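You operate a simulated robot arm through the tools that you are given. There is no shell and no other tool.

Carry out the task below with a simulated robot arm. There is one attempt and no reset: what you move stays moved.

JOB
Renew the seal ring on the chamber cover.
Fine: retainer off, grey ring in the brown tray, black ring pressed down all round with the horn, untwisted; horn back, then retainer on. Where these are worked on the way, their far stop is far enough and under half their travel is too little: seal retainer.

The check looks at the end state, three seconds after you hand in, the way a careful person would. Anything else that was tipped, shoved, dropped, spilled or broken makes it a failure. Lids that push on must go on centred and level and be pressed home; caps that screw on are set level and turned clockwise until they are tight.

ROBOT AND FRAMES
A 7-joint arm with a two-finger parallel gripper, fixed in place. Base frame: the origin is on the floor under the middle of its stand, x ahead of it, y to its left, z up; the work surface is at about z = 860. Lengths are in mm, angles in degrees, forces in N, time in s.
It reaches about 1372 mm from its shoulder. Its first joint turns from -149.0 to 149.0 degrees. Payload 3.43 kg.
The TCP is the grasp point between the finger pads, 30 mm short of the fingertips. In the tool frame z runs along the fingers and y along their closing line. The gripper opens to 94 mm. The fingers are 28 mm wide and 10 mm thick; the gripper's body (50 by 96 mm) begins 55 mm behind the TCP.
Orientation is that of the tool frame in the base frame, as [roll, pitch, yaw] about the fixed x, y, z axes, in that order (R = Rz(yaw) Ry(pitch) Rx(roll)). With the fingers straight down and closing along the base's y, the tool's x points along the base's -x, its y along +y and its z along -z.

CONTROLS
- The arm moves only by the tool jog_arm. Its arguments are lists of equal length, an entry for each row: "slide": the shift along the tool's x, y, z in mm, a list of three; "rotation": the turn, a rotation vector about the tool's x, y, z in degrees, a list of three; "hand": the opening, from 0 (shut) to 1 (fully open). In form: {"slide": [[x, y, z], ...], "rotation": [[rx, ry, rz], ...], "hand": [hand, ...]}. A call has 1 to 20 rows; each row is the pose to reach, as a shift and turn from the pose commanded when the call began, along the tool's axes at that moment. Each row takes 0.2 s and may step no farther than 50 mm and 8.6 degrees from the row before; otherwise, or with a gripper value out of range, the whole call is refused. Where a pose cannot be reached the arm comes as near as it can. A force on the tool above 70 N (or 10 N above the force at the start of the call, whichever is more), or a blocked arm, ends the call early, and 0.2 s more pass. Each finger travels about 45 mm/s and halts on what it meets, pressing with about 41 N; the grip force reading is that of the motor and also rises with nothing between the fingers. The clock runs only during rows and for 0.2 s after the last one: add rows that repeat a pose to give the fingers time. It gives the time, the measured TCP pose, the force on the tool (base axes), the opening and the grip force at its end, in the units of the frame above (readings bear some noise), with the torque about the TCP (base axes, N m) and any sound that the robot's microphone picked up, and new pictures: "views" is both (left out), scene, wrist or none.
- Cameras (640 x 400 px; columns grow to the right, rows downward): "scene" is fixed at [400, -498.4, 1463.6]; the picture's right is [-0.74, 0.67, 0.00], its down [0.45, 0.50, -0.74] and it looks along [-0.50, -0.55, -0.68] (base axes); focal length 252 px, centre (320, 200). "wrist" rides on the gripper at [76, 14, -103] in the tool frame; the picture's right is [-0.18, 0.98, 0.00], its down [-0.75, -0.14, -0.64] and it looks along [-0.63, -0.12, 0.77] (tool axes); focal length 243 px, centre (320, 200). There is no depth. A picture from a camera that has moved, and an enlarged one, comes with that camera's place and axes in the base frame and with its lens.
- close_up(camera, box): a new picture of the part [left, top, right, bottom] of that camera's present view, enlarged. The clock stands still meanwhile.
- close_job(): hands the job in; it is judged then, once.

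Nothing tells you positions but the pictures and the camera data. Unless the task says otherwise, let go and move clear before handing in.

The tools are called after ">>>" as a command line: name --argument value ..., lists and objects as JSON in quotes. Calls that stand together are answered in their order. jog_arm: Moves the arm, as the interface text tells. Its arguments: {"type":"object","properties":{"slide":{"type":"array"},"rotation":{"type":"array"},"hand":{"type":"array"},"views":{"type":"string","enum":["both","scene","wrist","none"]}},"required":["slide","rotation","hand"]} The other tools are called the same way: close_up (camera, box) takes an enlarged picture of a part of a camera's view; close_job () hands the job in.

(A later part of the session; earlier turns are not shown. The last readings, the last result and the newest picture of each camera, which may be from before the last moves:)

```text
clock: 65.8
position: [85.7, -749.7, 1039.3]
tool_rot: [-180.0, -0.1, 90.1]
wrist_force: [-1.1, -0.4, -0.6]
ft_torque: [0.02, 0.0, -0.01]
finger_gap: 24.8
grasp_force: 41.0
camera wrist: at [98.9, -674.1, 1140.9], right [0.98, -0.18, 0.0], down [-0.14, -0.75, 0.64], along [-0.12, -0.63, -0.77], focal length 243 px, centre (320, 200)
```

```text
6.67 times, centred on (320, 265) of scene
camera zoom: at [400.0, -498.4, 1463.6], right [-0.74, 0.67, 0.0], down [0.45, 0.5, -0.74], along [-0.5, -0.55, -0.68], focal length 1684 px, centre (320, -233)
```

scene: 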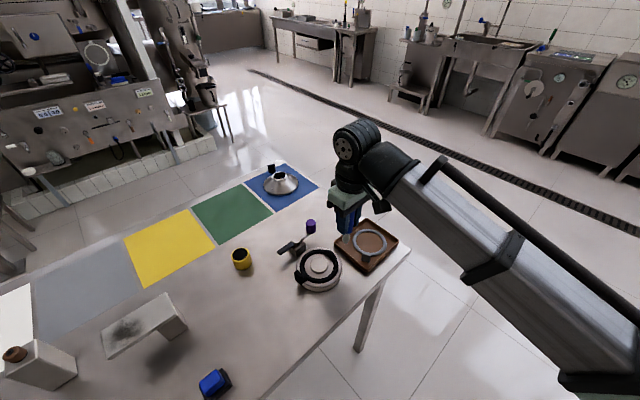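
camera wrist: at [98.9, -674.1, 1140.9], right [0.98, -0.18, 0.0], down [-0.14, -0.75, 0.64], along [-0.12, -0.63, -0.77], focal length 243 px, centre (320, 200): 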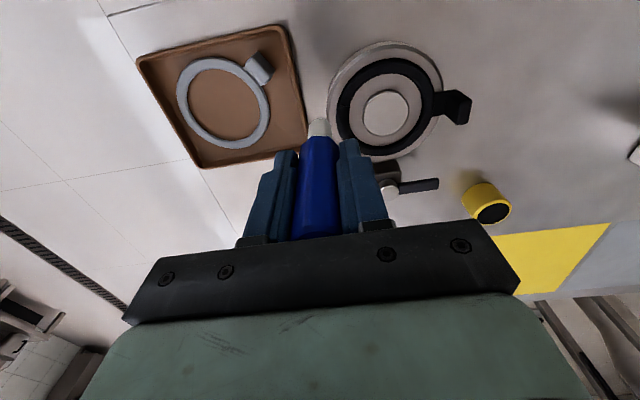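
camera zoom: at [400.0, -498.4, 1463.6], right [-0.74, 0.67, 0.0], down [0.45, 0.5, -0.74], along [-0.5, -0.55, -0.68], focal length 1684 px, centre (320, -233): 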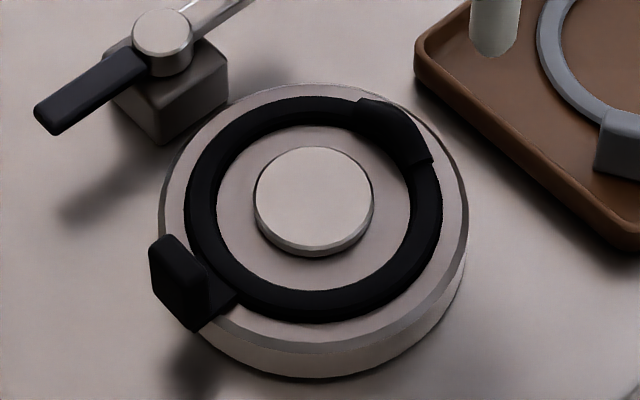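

One segment, roughly 157°–207°, has sprung up while everything else sits level. I'll go back over 180° and press it down again.

>>> jog_arm --slide '[[-15, 8, 20], [-30, 15.8, 45], [-30, 15.8, 60]]' --rotation '[[0, 0, 0], [0, 0, 0], [0, 0, 0]]' --hand '[0, 0, 0]' --views "wrist"

>>> close_up --camera "wrist" --box '[240, 10, 440, 160]'

>>> jog_arm --slide '[[0, 0, 2], [0, 0, 4]]' --rotation '[[0, 0, 0], [0, 0, 0]]' --hand '[0, 0]' --views "none"

>>> jog_arm --slide '[[0, 0, 1], [0, 0, 2]]' --rotation '[[0, 0, 0], [0, 0, 0]]' --hand '[0, 0]' --views "none"

```text
clock: 66.6
position: [102.8, -780.0, 980.6]
tool_rot: [-179.8, 0.0, 90.1]
wrist_force: [-0.1, 0.0, 0.4]
ft_torque: [0.02, 0.0, 0.03]
finger_gap: 24.6
grasp_force: 40.8
camera wrist: at [115.6, -704.4, 1081.8], right [0.98, -0.18, 0.0], down [-0.14, -0.75, 0.64], along [-0.12, -0.63, -0.77], focal length 243 px, centre (320, 200)
```

wrist: 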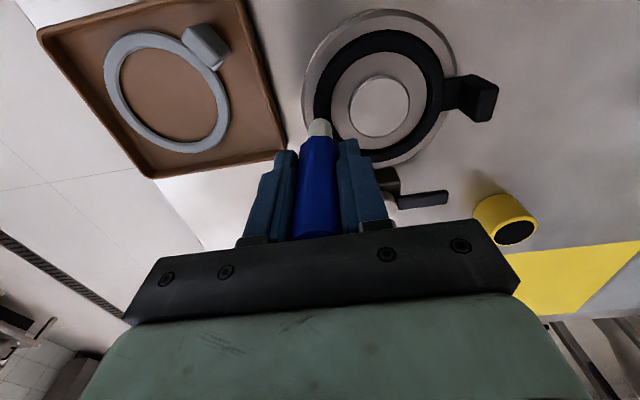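

```text
2.67 times, centred on (340, 85) of wrist
camera zoom: at [115.6, -704.4, 1081.8], right [0.98, -0.18, 0.0], down [-0.14, -0.75, 0.64], along [-0.12, -0.63, -0.77], focal length 647 px, centre (267, 507)
```

zoom: 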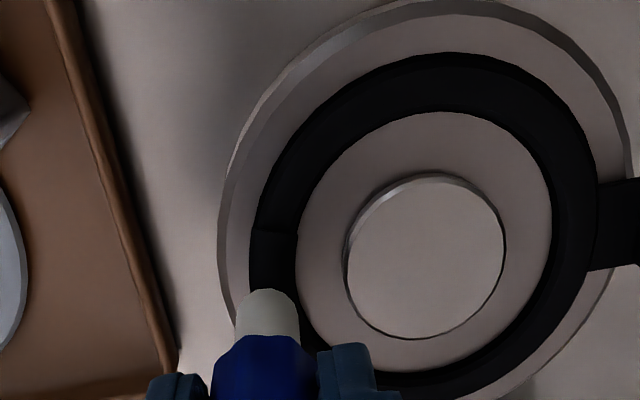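

```text
clock: 67.2
position: [103.6, -779.3, 977.1]
tool_rot: [-180.0, -0.1, 90.0]
wrist_force: [0.4, -0.3, -0.9]
ft_torque: [0.01, -0.01, 0.0]
finger_gap: 24.6
grasp_force: 41.0
```

```text
clock: 67.8
position: [102.8, -779.4, 973.1]
tool_rot: [-179.8, -0.1, 90.0]
wrist_force: [-1.2, 0.2, -0.4]
ft_torque: [-0.01, 0.01, -0.02]
finger_gap: 24.5
grasp_force: 40.8
```

I'll carry on lowering onto the raised segment.

>>> jog_arm --slide '[[0, 0, 1], [0, 0, 2]]' --rotation '[[0, 0, 0], [0, 0, 0]]' --hand '[0, 0]' --views "none"

>>> jog_arm --slide '[[0, 0, 1], [0, 0, 1.5]]' --rotation '[[0, 0, 0], [0, 0, 0]]' --hand '[0, 0]' --views "none"

>>> jog_arm --slide '[[0, 0, 0.8], [0, 0, 1.2]]' --rotation '[[0, 0, 0], [0, 0, 0]]' --hand '[0, 0]' --views "wrist"

>>> close_up --camera "wrist" --box '[240, 10, 440, 160]'

>>> close_up --camera "scene" --box '[290, 235, 350, 295]'

```text
clock: 68.4
position: [103.7, -778.5, 974.0]
tool_rot: [-179.9, 0.0, 90.0]
wrist_force: [-4.3, -4.7, 17.1]
ft_torque: [-0.32, 0.32, 0.01]
finger_gap: 24.5
grasp_force: 41.0
```

```text
clock: 69.0
position: [103.3, -779.0, 971.2]
tool_rot: [180.0, 0.0, 90.0]
wrist_force: [-3.5, -4.5, 32.2]
ft_torque: [-0.34, 0.45, -0.03]
finger_gap: 24.7
grasp_force: 41.1
```

```text
clock: 69.6
position: [104.0, -776.9, 970.1]
tool_rot: [-179.9, -0.1, 90.0]
wrist_force: [-4.5, -1.5, 33.3]
ft_torque: [-0.06, 0.5, -0.06]
finger_gap: 24.7
grasp_force: 41.1
camera wrist: at [116.7, -701.2, 1072.0], right [0.98, -0.18, 0.0], down [-0.14, -0.75, 0.64], along [-0.12, -0.63, -0.77], focal length 243 px, centre (320, 200)
```

wrist: 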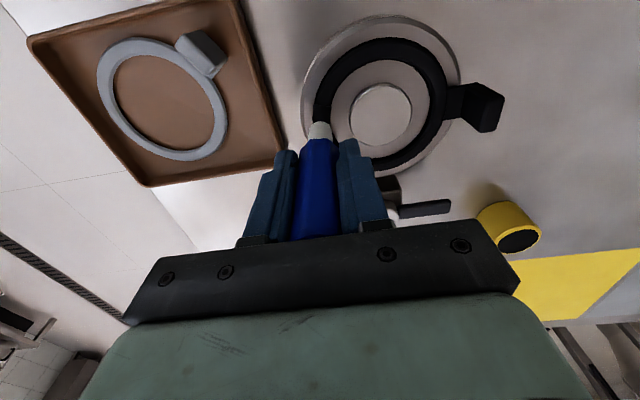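

```text
2.67 times, centred on (340, 85) of wrist
camera zoom: at [116.7, -701.2, 1072.0], right [0.98, -0.18, 0.0], down [-0.14, -0.75, 0.64], along [-0.12, -0.63, -0.77], focal length 647 px, centre (267, 507)
```

zoom: 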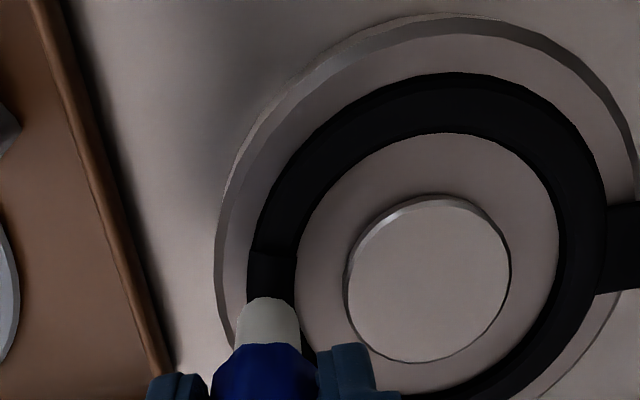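

```text
6.67 times, centred on (320, 265) of scene
camera zoom: at [400.0, -498.4, 1463.6], right [-0.74, 0.67, 0.0], down [0.45, 0.5, -0.74], along [-0.5, -0.55, -0.68], focal length 1684 px, centre (320, -233)
```

zoom: 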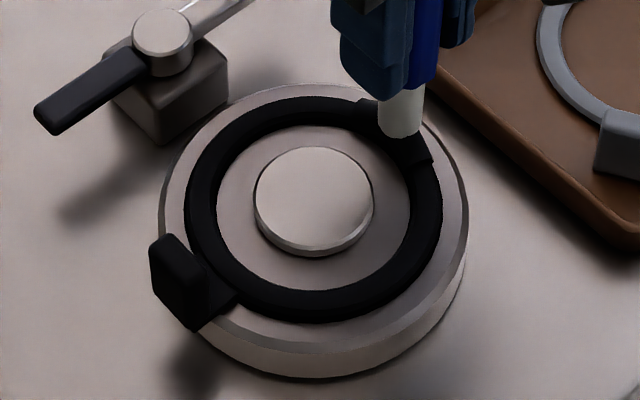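

The raised segment isn't going down at about 33 N, where the horn slips in the grip. I'll lift and study this segment closely before doing anything else.

>>> jog_arm --slide '[[0, 0, -8], [0, 0, -25], [20, -10, -50], [35, -20, -65]]' --rotation '[[0, 0, 0], [0, 0, 0], [0, 0, 0], [0, 0, 0]]' --hand '[0, 0, 0, 0]'

>>> close_up --camera "scene" --box '[315, 240, 350, 275]'

>>> close_up --camera "scene" --box '[290, 235, 350, 295]'

>>> close_up --camera "wrist" --box '[300, 20, 480, 160]'

```text
clock: 70.6
position: [85.2, -743.5, 1035.9]
tool_rot: [-180.0, -0.2, 90.1]
wrist_force: [0.0, -0.3, -0.5]
ft_torque: [0.02, 0.02, 0.02]
finger_gap: 24.3
grasp_force: 40.9
camera wrist: at [96.8, -666.7, 1138.5], right [0.98, -0.18, 0.0], down [-0.14, -0.75, 0.64], along [-0.12, -0.63, -0.77], focal length 243 px, centre (320, 200)
```

scene: 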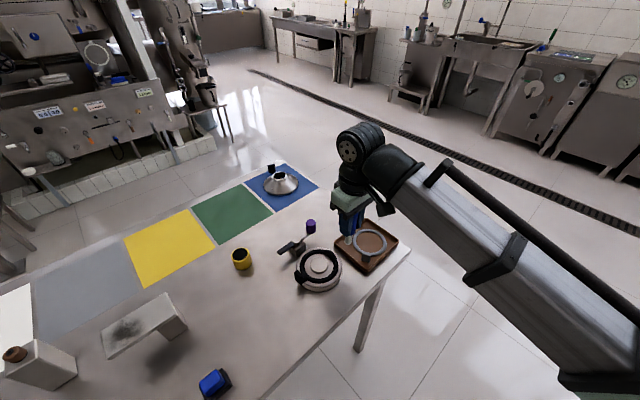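
wrist: 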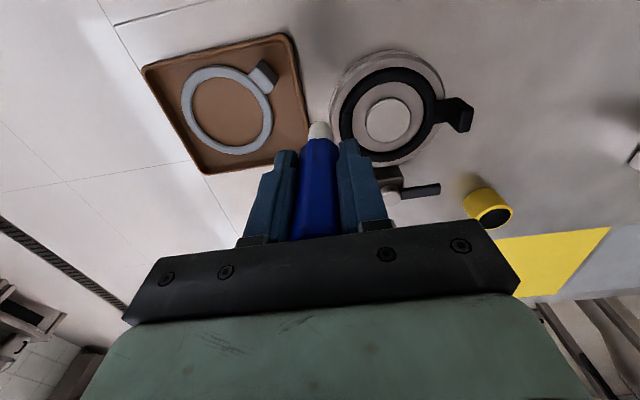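

```text
11.43 times, centred on (332, 258) of scene
camera zoom: at [400.0, -498.4, 1463.6], right [-0.74, 0.67, 0.0], down [0.45, 0.5, -0.74], along [-0.5, -0.55, -0.68], focal length 2886 px, centre (177, -457)
```

zoom: 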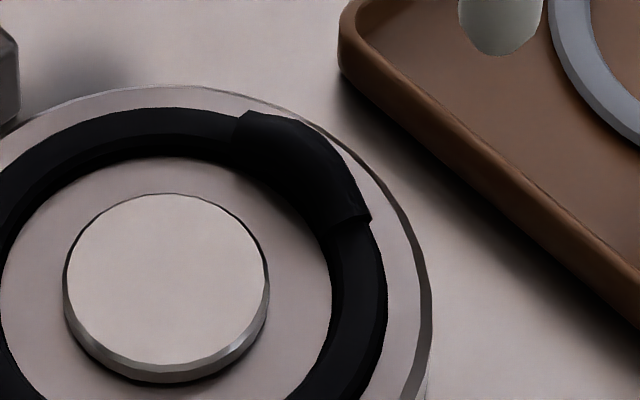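

```text
6.67 times, centred on (320, 265) of scene
camera zoom: at [400.0, -498.4, 1463.6], right [-0.74, 0.67, 0.0], down [0.45, 0.5, -0.74], along [-0.5, -0.55, -0.68], focal length 1684 px, centre (320, -233)
```

zoom: 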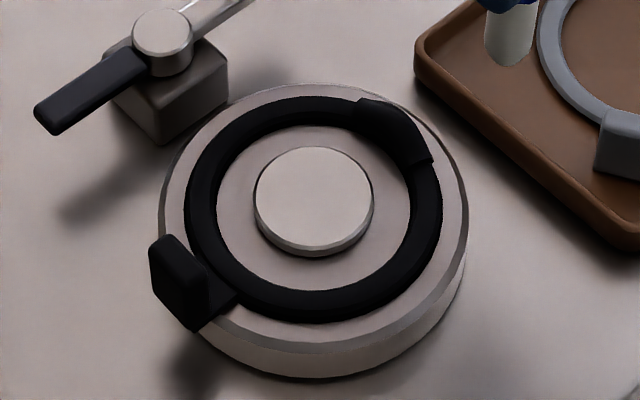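

```text
2.86 times, centred on (390, 90) of wrist
camera zoom: at [96.8, -666.7, 1138.5], right [0.98, -0.18, 0.0], down [-0.14, -0.75, 0.64], along [-0.12, -0.63, -0.77], focal length 693 px, centre (120, 514)
```

zoom: 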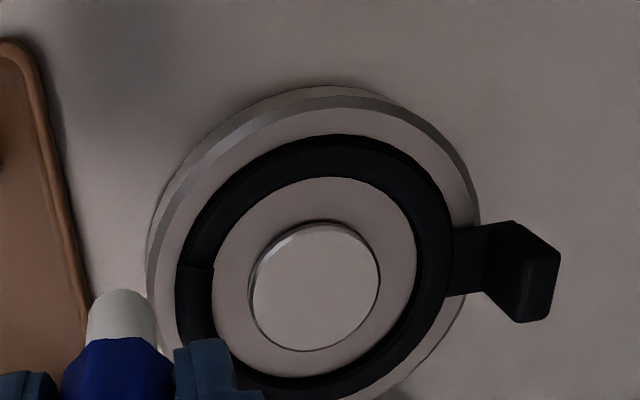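

The hump opposite the tab looks like the ring has twisted: my first press on the 180° joint put two neighbouring quarters down together. I'll need to pull the ring and re-lay it, so first I'll take the horn back to its cup.

>>> jog_arm --slide '[[0, 0, -25], [-25, 26, -30], [-55, 57, -30], [-85, 88, -30], [-115, 119, -30], [-145, 150, -30], [-172, 180, -30], [-196.7, 205.1, -30]]' --rotation '[[0, 0, 0], [0, 0, 0], [0, 0, 0], [0, 0, 0], [0, 0, 0], [0, 0, 0], [0, 0, 0], [0, 0, 0]]' --hand '[0, 0, 0, 0, 0, 0, 0, 0]'

>>> close_up --camera "wrist" --box '[220, 20, 420, 200]'

>>> close_up --camera "scene" --box '[180, 170, 300, 280]'

```text
clock: 72.4
position: [288.3, -940.7, 1063.8]
tool_rot: [-179.9, 0.0, 89.9]
wrist_force: [0.7, -0.1, -0.6]
ft_torque: [-0.03, 0.0, -0.01]
finger_gap: 24.4
grasp_force: 41.4
camera wrist: at [301.1, -863.3, 1166.4], right [0.98, -0.18, 0.0], down [-0.14, -0.75, 0.64], along [-0.12, -0.63, -0.77], focal length 243 px, centre (320, 200)
```

scene: 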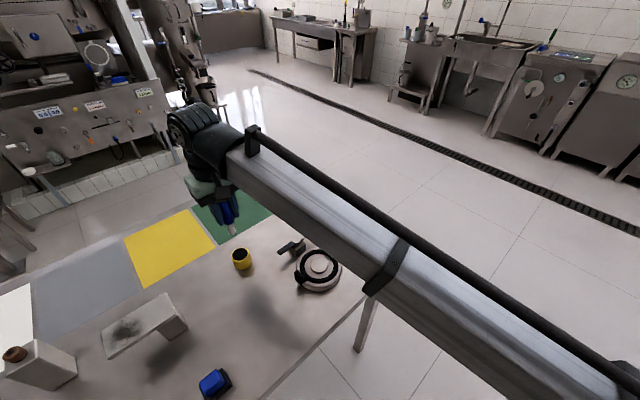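
wrist: 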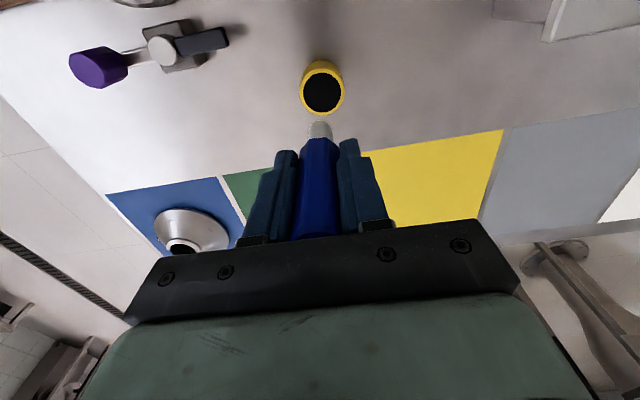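

```text
2.22 times, centred on (320, 110) of wrist
camera zoom: at [301.1, -863.3, 1166.4], right [0.98, -0.18, 0.0], down [-0.14, -0.75, 0.64], along [-0.12, -0.63, -0.77], focal length 539 px, centre (320, 400)
```

zoom: 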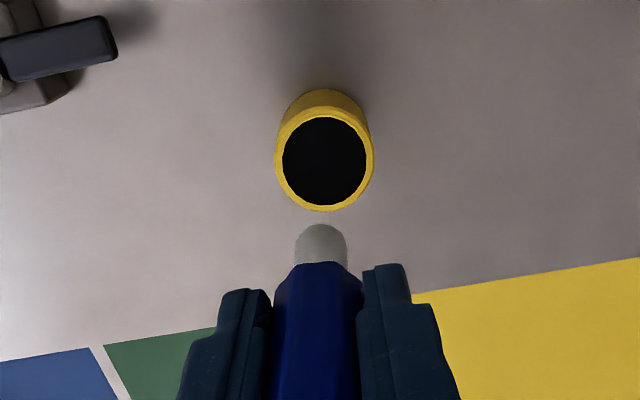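

```text
3.64 times, centred on (240, 225) of scene
camera zoom: at [400.0, -498.4, 1463.6], right [-0.74, 0.67, 0.0], down [0.45, 0.5, -0.74], along [-0.5, -0.55, -0.68], focal length 918 px, centre (611, 109)
```

zoom: 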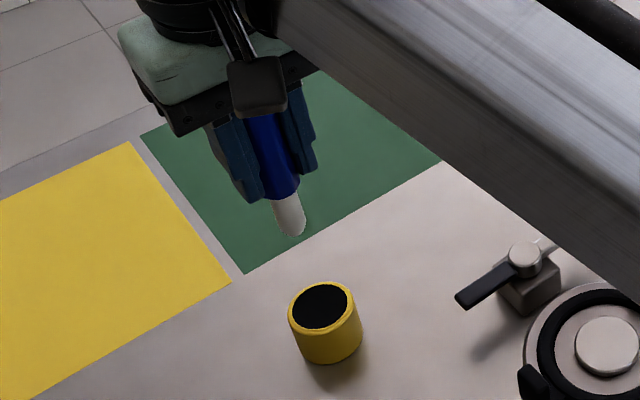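

The horn is lined up with the cup within about 1 mm. I'll lower it in.

>>> jog_arm --slide '[[-0.5, 1, 25], [-0.5, 1, 50], [-0.5, 1, 75], [-0.5, 1, 95], [-0.5, 1, 103]]' --rotation '[[0, 0, 0], [0, 0, 0], [0, 0, 0], [0, 0, 0], [0, 0, 0]]' --hand '[0, 0, 0, 0, 0]' --views "none"

>>> jog_arm --slide '[[0, 0, 1.5], [0, 0, 3]]' --rotation '[[0, 0, 0], [0, 0, 0]]' --hand '[0, 0]' --views "none"

>>> jog_arm --slide '[[0, 0, 1.5], [0, 0, 3]]' --rotation '[[0, 0, 0], [0, 0, 0]]' --hand '[0, 0]' --views "none"

```text
clock: 73.6
position: [290.3, -940.4, 960.8]
tool_rot: [-179.8, -0.1, 90.0]
wrist_force: [-0.8, -0.8, -4.1]
ft_torque: [0.09, 0.02, 0.01]
finger_gap: 24.6
grasp_force: 41.0
```

```text
clock: 74.2
position: [290.1, -939.8, 960.4]
tool_rot: [-180.0, -0.2, 89.9]
wrist_force: [-0.9, 3.5, 3.2]
ft_torque: [0.31, 0.05, 0.03]
finger_gap: 24.4
grasp_force: 41.1
```

```text
clock: 74.8
position: [289.6, -941.0, 959.3]
tool_rot: [-179.9, 0.0, 90.0]
wrist_force: [3.3, 3.4, 32.6]
ft_torque: [0.39, -0.14, -0.02]
finger_gap: 24.8
grasp_force: 41.2
```

Contact came earlier than expected, so I'll check how the horn sits in the cup.

>>> jog_arm --slide '[[0, 0, -2], [0, 0, -2]]' --rotation '[[0, 0, 0], [0, 0, 0]]' --hand '[0, 0]'

>>> close_up --camera "scene" --box '[200, 210, 280, 280]'

>>> close_up --camera "wrist" --box '[240, 40, 400, 200]'

```text
clock: 75.4
position: [289.3, -940.7, 958.8]
tool_rot: [180.0, 0.1, 89.9]
wrist_force: [5.1, -2.1, 25.1]
ft_torque: [-0.13, -0.36, 0.02]
finger_gap: 24.6
grasp_force: 41.4
camera wrist: at [302.7, -863.9, 1060.1], right [0.98, -0.18, 0.0], down [-0.14, -0.75, 0.64], along [-0.12, -0.63, -0.77], focal length 243 px, centre (320, 200)
```

scene: 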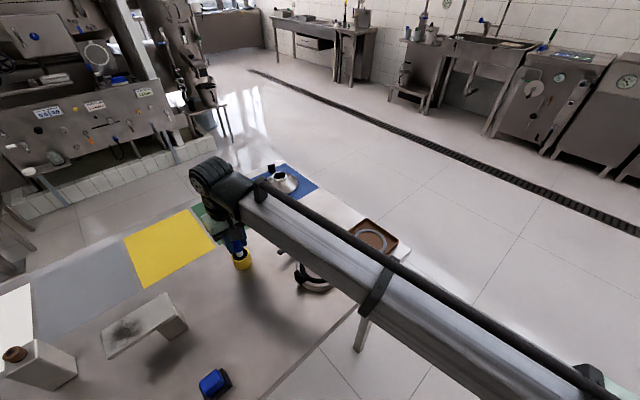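
wrist: 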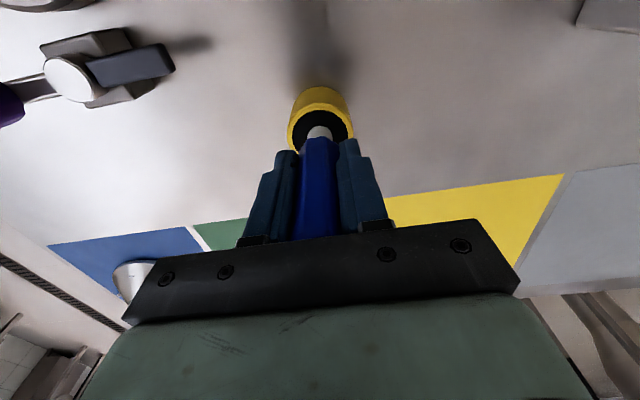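

```text
5.71 times, centred on (240, 245) of scene
camera zoom: at [400.0, -498.4, 1463.6], right [-0.74, 0.67, 0.0], down [0.45, 0.5, -0.74], along [-0.5, -0.55, -0.68], focal length 1443 px, centre (777, -57)
```

zoom: 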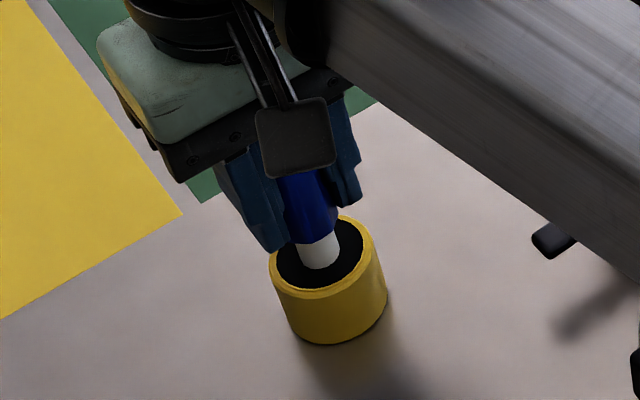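

```text
2.50 times, centred on (320, 120) of wrist
camera zoom: at [302.7, -863.9, 1060.1], right [0.98, -0.18, 0.0], down [-0.14, -0.75, 0.64], along [-0.12, -0.63, -0.77], focal length 606 px, centre (320, 400)
```

zoom: 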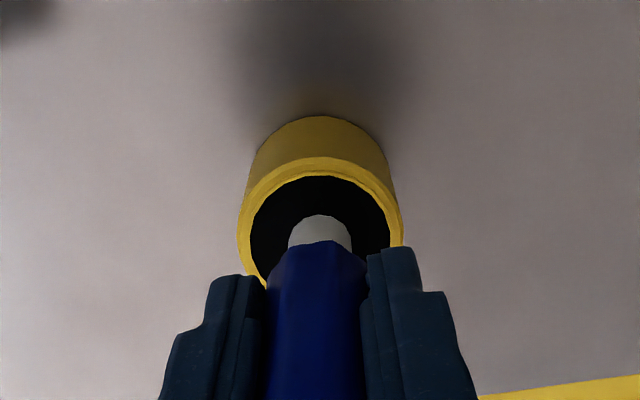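

The horn is at its original depth in the cup. I'll ease off, open the fingers and leave it standing.

>>> jog_arm --slide '[[0, 0, -1.5], [0, 0, -1.5], [0, 0, -1.5], [0, 0, -1.5], [0, 0, -1.5], [0, 0, -20], [0, 0, -60], [0, 0, -90]]' --rotation '[[0, 0, 0], [0, 0, 0], [0, 0, 0], [0, 0, 0], [0, 0, 0], [0, 0, 0], [0, 0, 0], [0, 0, 0]]' --hand '[0, 0.3, 0.45, 0.55, 0.6, 0.6, 0.6, 0.6]'

>>> close_up --camera "scene" --box '[200, 200, 290, 280]'

>>> close_up --camera "scene" --box '[290, 235, 350, 295]'

```text
clock: 77.2
position: [288.9, -942.9, 1049.7]
tool_rot: [-179.9, -0.1, 90.0]
wrist_force: [1.1, -0.3, 0.2]
ft_torque: [0.03, -0.03, 0.0]
finger_gap: 56.5
grasp_force: 0.1
camera wrist: at [302.3, -866.3, 1151.3], right [0.98, -0.18, 0.0], down [-0.14, -0.75, 0.64], along [-0.12, -0.63, -0.77], focal length 243 px, centre (320, 200)
```

scene: 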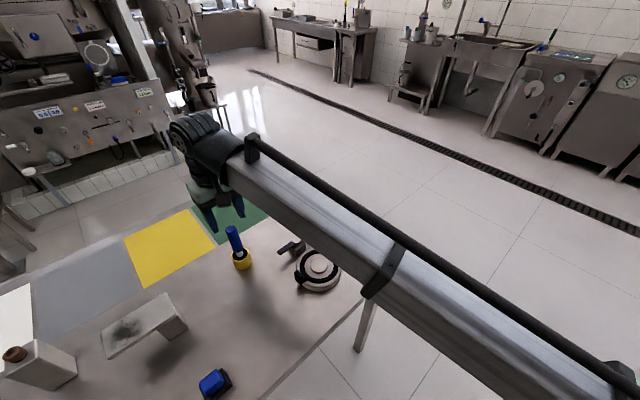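
wrist: 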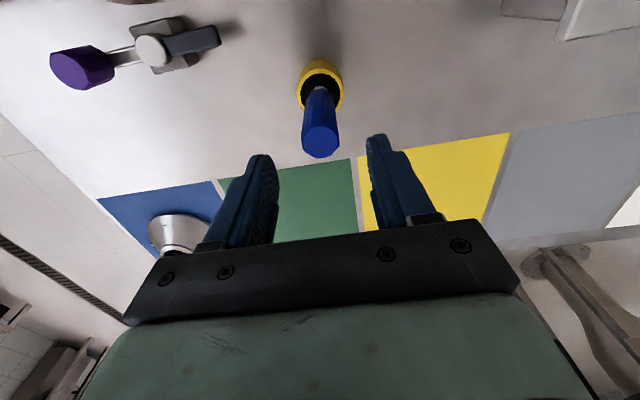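

```text
5.00 times, centred on (245, 240) of scene
camera zoom: at [400.0, -498.4, 1463.6], right [-0.74, 0.67, 0.0], down [0.45, 0.5, -0.74], along [-0.5, -0.55, -0.68], focal length 1263 px, centre (695, 0)
```

zoom: 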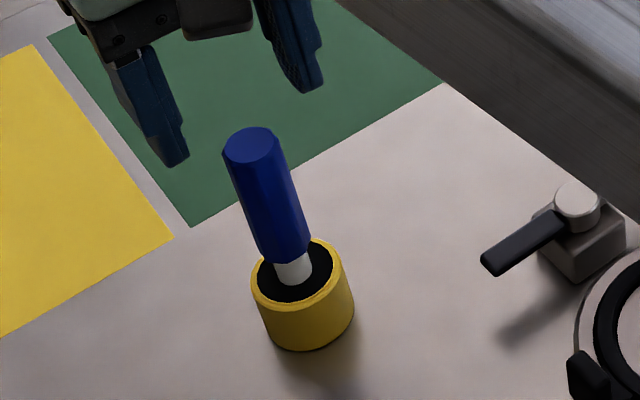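

```text
6.67 times, centred on (320, 265) of scene
camera zoom: at [400.0, -498.4, 1463.6], right [-0.74, 0.67, 0.0], down [0.45, 0.5, -0.74], along [-0.5, -0.55, -0.68], focal length 1684 px, centre (320, -233)
```

zoom: 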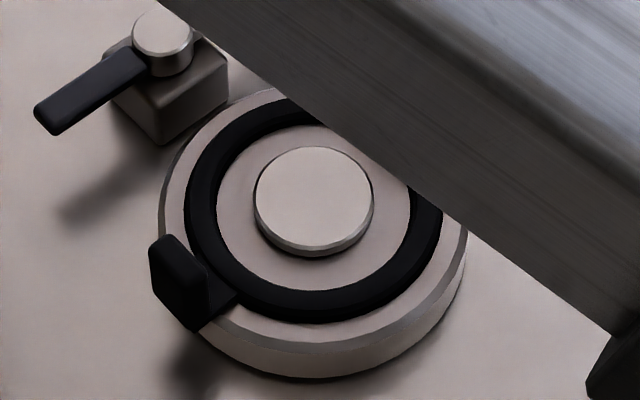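

The horn is back standing in its cup as before. Next I'll return to the ring's tab to pull the ring out and see whether the hump clears.

>>> jog_arm --slide '[[15, -7, 0], [30, -14, 0], [45, -21, 0], [60, -28, 0], [75, -35, 0], [90, -42, 10], [105, -49, 20], [120, -56, 30], [135, -62, 40], [150, -68, 50], [162.9, -73.9, 60]]' --rotation '[[0, 0, 8.2], [0, 0, 16.4], [0, 0, 24.6], [0, 0, 32.8], [0, 0, 41], [0, 0, 49.2], [0, 0, 57.4], [0, 0, 65.6], [0, 0, 73.8], [0, 0, 82], [0, 0, 90]]' --hand '[0.6, 0.6, 0.6, 0.6, 0.6, 0.6, 0.6, 0.6, 0.6, 0.6, 0.55]'

>>> close_up --camera "wrist" --box '[200, 60, 440, 210]'

```text
clock: 79.6
position: [216.4, -776.6, 986.9]
tool_rot: [-179.9, 0.2, -0.1]
wrist_force: [0.3, -0.2, -0.2]
ft_torque: [0.04, 0.0, -0.01]
finger_gap: 51.5
grasp_force: 0.0
camera wrist: at [290.9, -791.5, 1088.4], right [-0.19, -0.98, 0.0], down [-0.75, 0.14, 0.64], along [-0.63, 0.12, -0.77], focal length 243 px, centre (320, 200)
```

scene: 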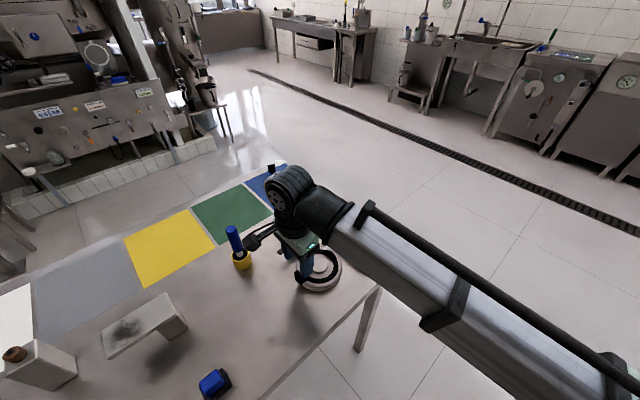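
wrist: 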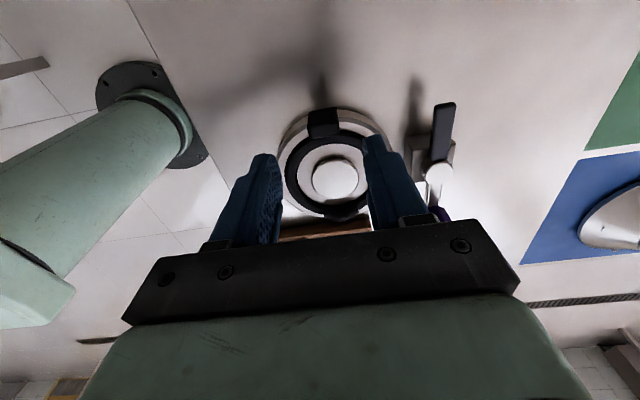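

```text
2.67 times, centred on (320, 135) of wrist
camera zoom: at [290.9, -791.5, 1088.4], right [-0.19, -0.98, 0.0], down [-0.75, 0.14, 0.64], along [-0.63, 0.12, -0.77], focal length 647 px, centre (320, 373)
```

zoom: 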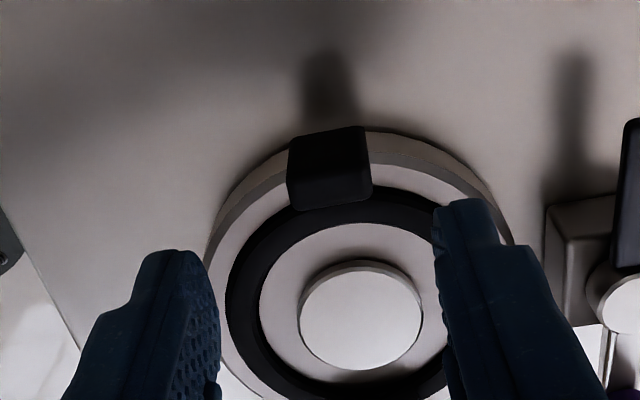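

The tab is about 1 mm in and 2.6 mm across from the gripper. I'll correct that, lower and grip the tab.

>>> jog_arm --slide '[[-1, 2.6, 20], [-1, 2.6, 40], [-1, 2.6, 55], [-1, 2.6, 64], [-1, 2.6, 64], [-1, 2.6, 64], [-1, 2.6, 64], [-1, 2.6, 64], [-1, 2.6, 64], [-1, 2.6, 64]]' --rotation '[[0, 0, 0], [0, 0, 0], [0, 0, 0], [0, 0, 0], [0, 0, 0], [0, 0, 0], [0, 0, 0], [0, 0, 0], [0, 0, 0], [0, 0, 0]]' --hand '[0.55, 0.55, 0.55, 0.55, 0.4, 0.3, 0.2, 0.1, 0, 0]'

>>> close_up --camera "wrist" --box '[200, 60, 440, 240]'

```text
clock: 81.8
position: [215.8, -780.1, 923.7]
tool_rot: [-179.9, 0.2, 0.0]
wrist_force: [-0.6, 2.9, -1.1]
ft_torque: [0.03, -0.07, -0.03]
finger_gap: 22.7
grasp_force: 40.8
camera wrist: at [290.2, -794.3, 1025.6], right [-0.18, -0.98, 0.0], down [-0.75, 0.14, 0.64], along [-0.63, 0.12, -0.77], focal length 243 px, centre (320, 200)
```

scene: 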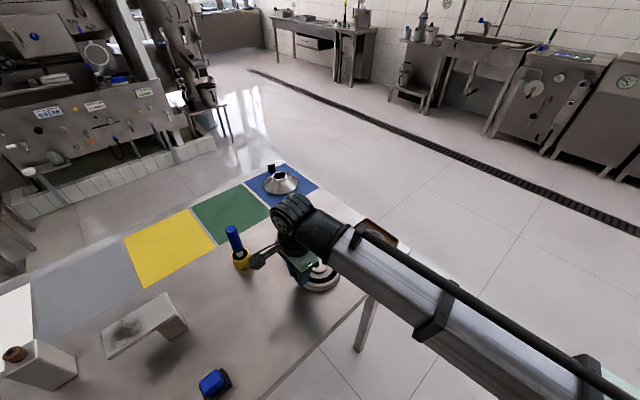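
wrist: 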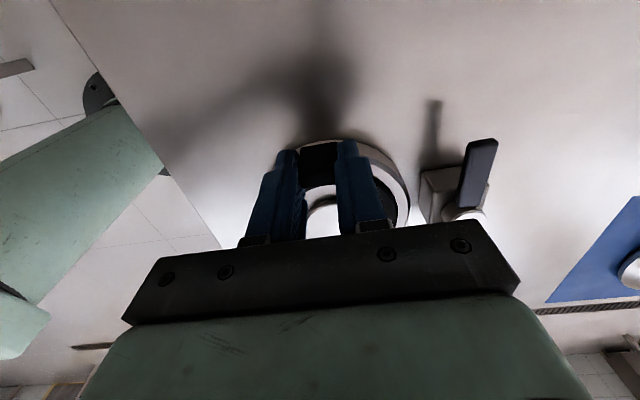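

```text
2.22 times, centred on (320, 150) of wrist
camera zoom: at [290.2, -794.3, 1025.6], right [-0.18, -0.98, 0.0], down [-0.75, 0.14, 0.64], along [-0.63, 0.12, -0.77], focal length 539 px, centre (320, 311)
```

zoom: 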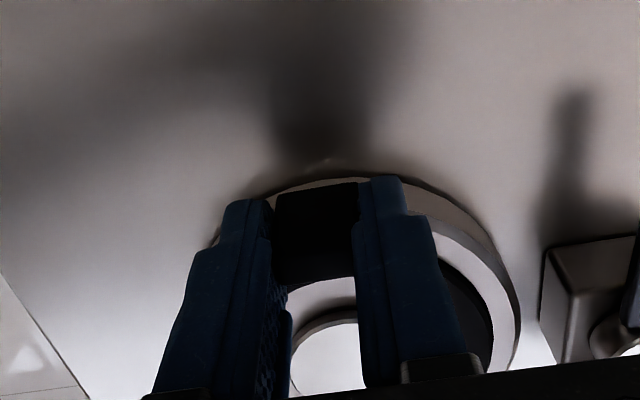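

I've gripped the tab with almost no side force, so this pose is a good reference for re-laying. I'll pull the ring up and look for the hump.

>>> jog_arm --slide '[[0, 0, -3], [0, 0, -6], [0, 0, -10], [0, 0, -16], [0, 0, -25], [0, 0, -35], [0, 0, -50]]' --rotation '[[0, 0, 0], [0, 0, 0], [0, 0, 0], [0, 0, 0], [0, 0, 0], [0, 0, 0], [0, 0, 0]]' --hand '[0, 0, 0, 0, 0, 0, 0]'

>>> close_up --camera "scene" --box '[280, 225, 360, 295]'

>>> close_up --camera "wrist" --box '[200, 60, 440, 240]'

```text
clock: 83.4
position: [214.3, -781.6, 975.4]
tool_rot: [-179.9, 0.1, 0.0]
wrist_force: [-0.3, -0.8, 0.8]
ft_torque: [-0.02, -0.04, 0.02]
finger_gap: 22.7
grasp_force: 41.1
camera wrist: at [289.6, -795.4, 1075.8], right [-0.18, -0.98, 0.0], down [-0.75, 0.14, 0.64], along [-0.63, 0.12, -0.77], focal length 243 px, centre (320, 200)
```

scene: 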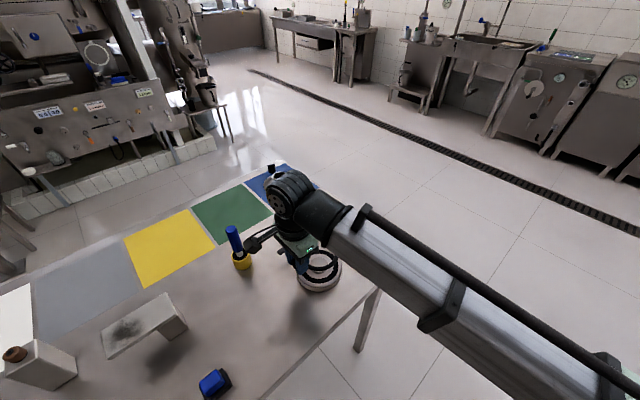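
wrist: 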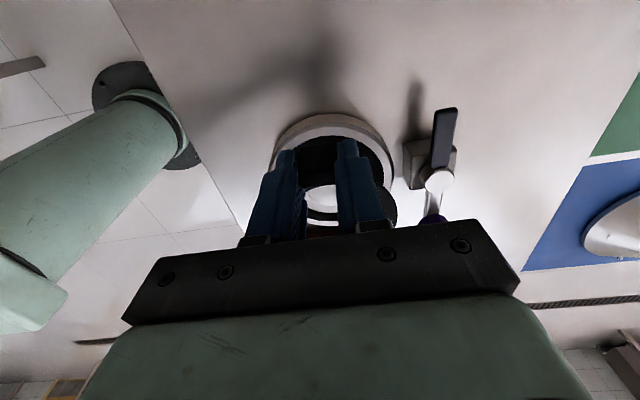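

```text
5.71 times, centred on (320, 260) of scene
camera zoom: at [400.0, -498.4, 1463.6], right [-0.74, 0.67, 0.0], down [0.45, 0.5, -0.74], along [-0.5, -0.55, -0.68], focal length 1443 px, centre (320, -143)
```

zoom: 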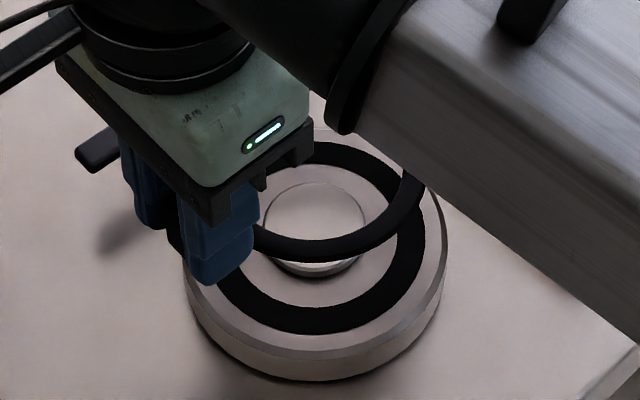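

```text
2.22 times, centred on (320, 150) of wrist
camera zoom: at [289.6, -795.4, 1075.8], right [-0.18, -0.98, 0.0], down [-0.75, 0.14, 0.64], along [-0.63, 0.12, -0.77], focal length 539 px, centre (320, 311)
```

zoom: 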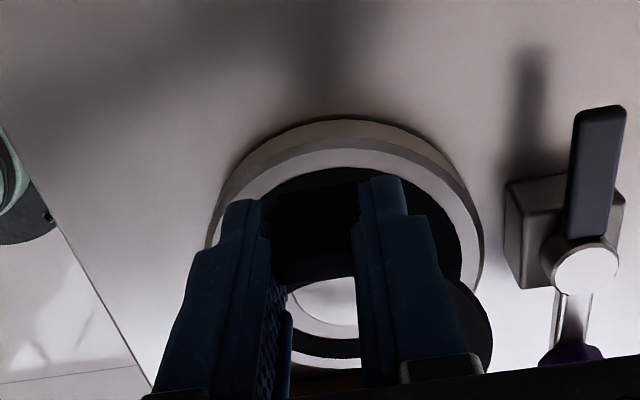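

The ring came out freely, but the arm hides the hump spot from this camera. I'll lay it straight back down along the same line, release and look.

>>> jog_arm --slide '[[0, 0, 15], [0, 0, 28], [0, 0, 38], [0, 0, 43], [0, 0, 46]]' --rotation '[[0, 0, 0], [0, 0, 0], [0, 0, 0], [0, 0, 0], [0, 0, 0]]' --hand '[0, 0, 0, 0, 0]' --views "none"

>>> jog_arm --slide '[[0, 0, 1], [0, 0, 2]]' --rotation '[[0, 0, 0], [0, 0, 0]]' --hand '[0, 0]' --views "none"

>>> jog_arm --slide '[[0, 0, 1], [0, 0, 2]]' --rotation '[[0, 0, 0], [0, 0, 0]]' --hand '[0, 0]' --views "wrist"

```text
clock: 84.6
position: [215.8, -780.9, 928.8]
tool_rot: [-179.9, 0.1, 0.0]
wrist_force: [1.2, 3.0, -0.6]
ft_torque: [0.04, 0.04, -0.08]
finger_gap: 22.8
grasp_force: 41.0
```

```text
clock: 85.2
position: [215.3, -780.1, 925.6]
tool_rot: [-180.0, 0.0, 0.0]
wrist_force: [-0.1, 8.4, -1.3]
ft_torque: [0.07, -0.01, -0.02]
finger_gap: 22.8
grasp_force: 41.4
```

```text
clock: 85.8
position: [215.5, -780.4, 924.7]
tool_rot: [-179.9, 0.1, 0.0]
wrist_force: [1.0, 11.9, 2.2]
ft_torque: [0.2, 0.11, -0.07]
finger_gap: 22.8
grasp_force: 41.4
camera wrist: at [290.1, -794.4, 1026.3], right [-0.18, -0.98, 0.0], down [-0.75, 0.14, 0.64], along [-0.63, 0.12, -0.77], focal length 243 px, centre (320, 200)
```

wrist: 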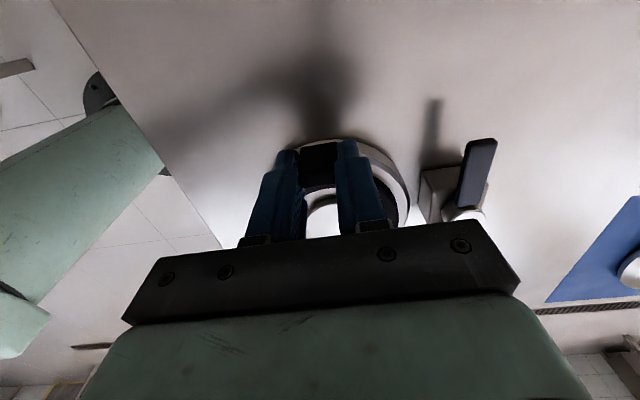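

It's back down with a small +y push of 12 N. I'll nudge to relieve that, confirm it's seated, release and retreat for a look.

>>> jog_arm --slide '[[0, -0.7, 0], [0, -1, 0.6], [0, -1, 0.6], [0, -1, 0.6], [0, -1, 0.6], [0, -1, 0.6], [0, -1, -15], [0, -1, -45], [0, 10, -80], [10, 40, -110], [40, 80, -140]]' --rotation '[[0, 0, 0], [0, 0, 0], [0, 0, 0], [0, 0, 0], [0, 0, 0], [0, 0, 0], [0, 0, 0], [0, 0, 0], [0, 0, 0], [0, 0, 0], [0, 0, 0]]' --hand '[0, 0, 0, 0.42, 0.42, 0.42, 0.42, 0.42, 0.5, 0.6, 0.6]'

>>> close_up --camera "scene" --box '[285, 230, 355, 295]'

>>> close_up --camera "wrist" --box '[200, 60, 440, 240]'

```text
refused: row 11 steps farther than a row can; nothing moved
```

```text
6.15 times, centred on (320, 262) of scene
camera zoom: at [400.0, -498.4, 1463.6], right [-0.74, 0.67, 0.0], down [0.45, 0.5, -0.74], along [-0.5, -0.55, -0.68], focal length 1554 px, centre (320, -185)
```

zoom: 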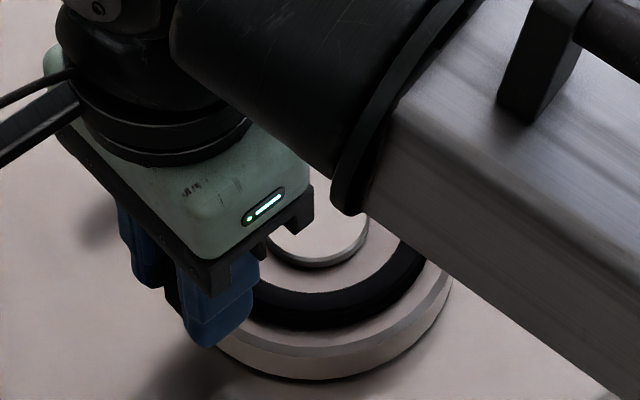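

```text
2.22 times, centred on (320, 150) of wrist
camera zoom: at [290.1, -794.4, 1026.3], right [-0.18, -0.98, 0.0], down [-0.75, 0.14, 0.64], along [-0.63, 0.12, -0.77], focal length 539 px, centre (320, 311)
```

zoom: 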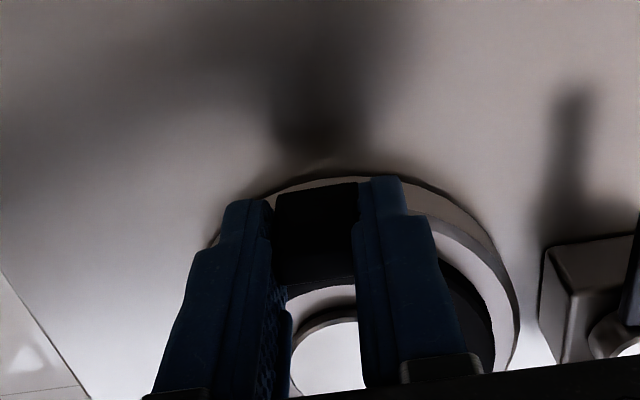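

A step was too large, so nothing moved. I'll redo it with smaller steps.

>>> jog_arm --slide '[[0, -0.7, 0], [0, -1, 0.6], [0, -1, 0.6], [0, -1, 0.6], [0, -1, 0.6], [0, -1, 0.6], [0, -1, -15], [0, -1, -45], [0, 0, -80], [0, 0, -110], [0, 0, -130]]' --rotation '[[0, 0, 0], [0, 0, 0], [0, 0, 0], [0, 0, 0], [0, 0, 0], [0, 0, 0], [0, 0, 0], [0, 0, 0], [0, 0, 0], [0, 0, 0], [0, 0, 0]]' --hand '[0, 0, 0, 0.42, 0.42, 0.42, 0.42, 0.42, 0.7, 0.9, 1]'

>>> close_up --camera "wrist" --box '[220, 60, 420, 220]'

>>> close_up --camera "scene" --box '[285, 230, 355, 295]'

```text
clock: 88.2
position: [216.1, -781.1, 1053.3]
tool_rot: [-179.9, 0.0, -0.1]
wrist_force: [0.6, 0.0, 0.7]
ft_torque: [-0.01, -0.01, -0.02]
finger_gap: 94.1
grasp_force: 0.1
camera wrist: at [290.8, -794.9, 1155.4], right [-0.18, -0.98, 0.0], down [-0.75, 0.14, 0.64], along [-0.63, 0.12, -0.77], focal length 243 px, centre (320, 200)
```

scene: 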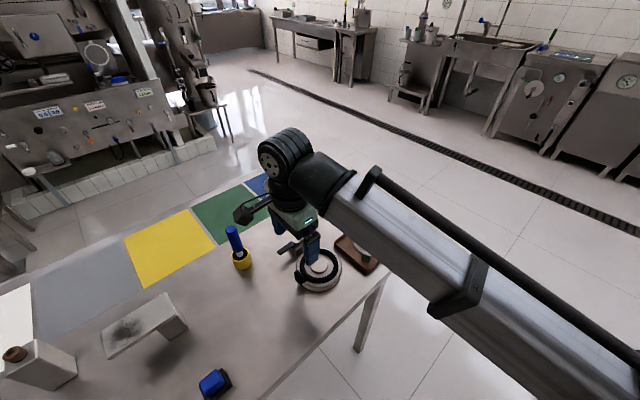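
wrist: 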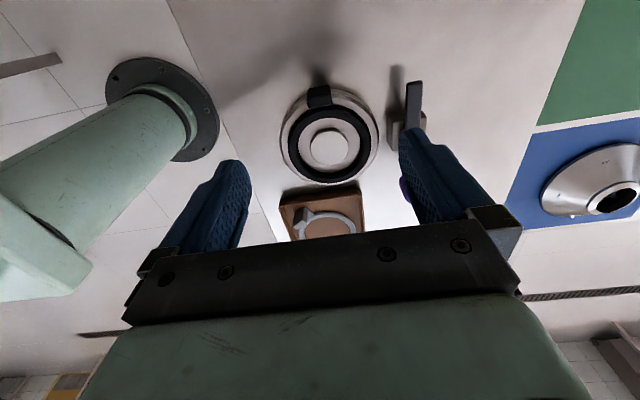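

```text
2.50 times, centred on (320, 140) of wrist
camera zoom: at [290.8, -794.9, 1155.4], right [-0.18, -0.98, 0.0], down [-0.75, 0.14, 0.64], along [-0.63, 0.12, -0.77], focal length 606 px, centre (320, 350)
```

zoom: 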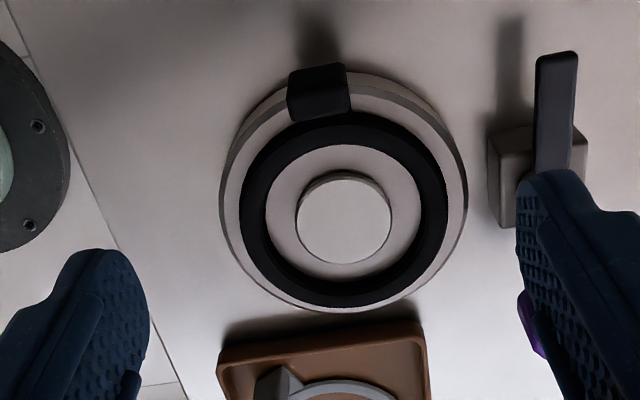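

```text
6.15 times, centred on (320, 262) of scene
camera zoom: at [400.0, -498.4, 1463.6], right [-0.74, 0.67, 0.0], down [0.45, 0.5, -0.74], along [-0.5, -0.55, -0.68], focal length 1554 px, centre (320, -185)
```

zoom: 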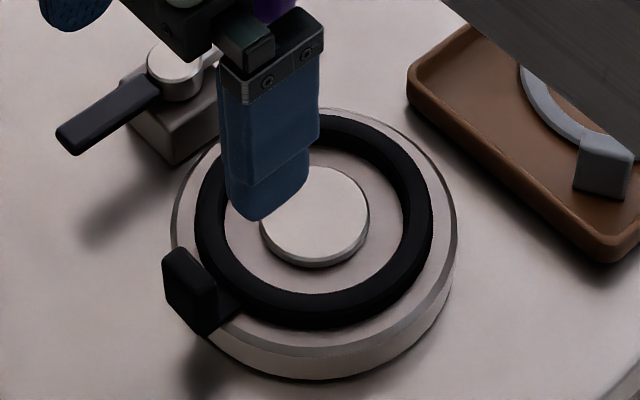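

Lifting and re-laying cleared the hump: the ring is uniform and proud all round again. This time I'll press crosswise, at one quarter's centre and then the opposite one. First I'll fetch the horn again, gripping lower so the palm backs it up.

>>> jog_arm --slide '[[7, 15, -10], [14, 30, -20], [20, 45, -25], [27, 60, -25], [33, 75, -25], [40, 90, -25], [46, 105, -25], [53, 120, -25], [60, 135, -25], [66, 150, -25], [72, 161, -25]]' --rotation '[[0, 0, -8.2], [0, 0, -16.4], [0, 0, -24.6], [0, 0, -32.8], [0, 0, -41], [0, 0, -49.2], [0, 0, -57.4], [0, 0, -65.6], [0, 0, -73.8], [0, 0, -82], [0, 0, -90]]' --hand '[0.8, 0.7, 0.6, 0.6, 0.6, 0.6, 0.6, 0.6, 0.6, 0.6, 0.6]'

>>> close_up --camera "wrist" --box '[200, 40, 440, 220]'

>>> close_up --camera "wrist" --box '[0, 0, 240, 150]'

```text
clock: 90.6
position: [286.5, -942.0, 1077.9]
tool_rot: [180.0, -0.2, 90.3]
wrist_force: [-0.6, 0.0, 0.2]
ft_torque: [-0.01, 0.03, 0.03]
finger_gap: 56.6
grasp_force: 0.0
camera wrist: at [299.6, -865.5, 1179.6], right [0.98, -0.18, 0.0], down [-0.14, -0.75, 0.64], along [-0.12, -0.63, -0.77], focal length 243 px, centre (320, 200)
```

scene: 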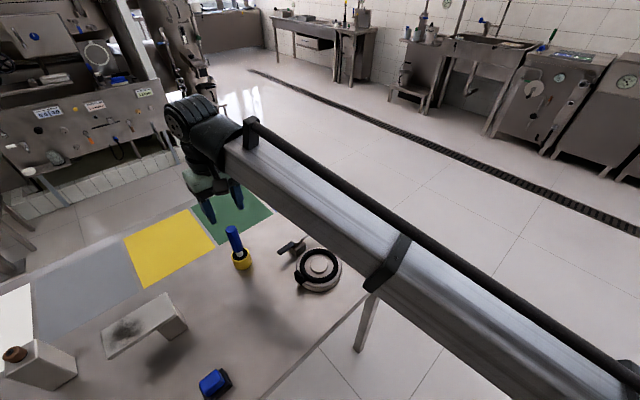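
wrist: 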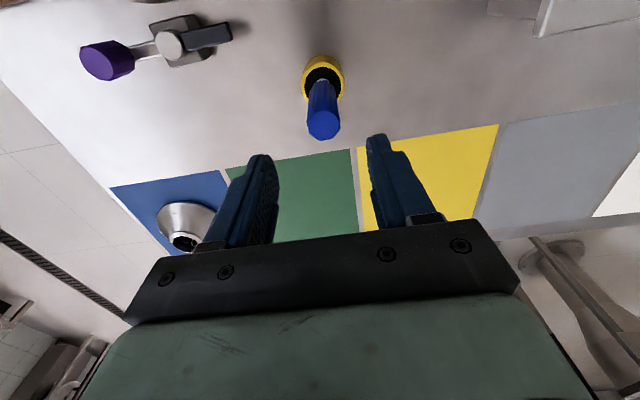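

```text
2.22 times, centred on (320, 130) of wrist
camera zoom: at [299.6, -865.5, 1179.6], right [0.98, -0.18, 0.0], down [-0.14, -0.75, 0.64], along [-0.12, -0.63, -0.77], focal length 539 px, centre (320, 356)
```

zoom: 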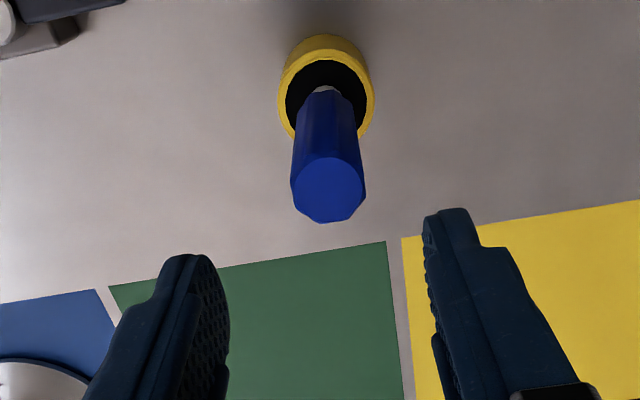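

```text
2.67 times, centred on (120, 75) of wrist
camera zoom: at [299.6, -865.5, 1179.6], right [0.98, -0.18, 0.0], down [-0.14, -0.75, 0.64], along [-0.12, -0.63, -0.77], focal length 647 px, centre (853, 533)
```

zoom: 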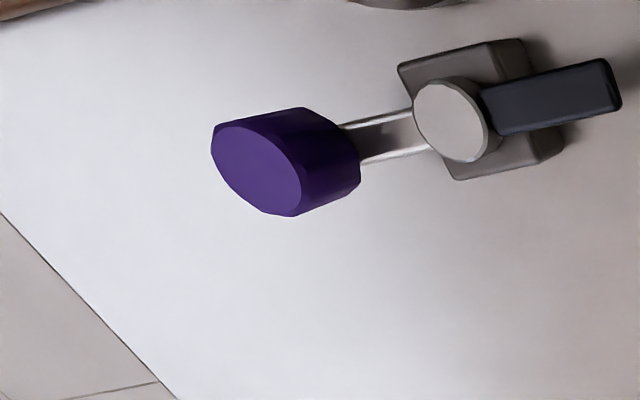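

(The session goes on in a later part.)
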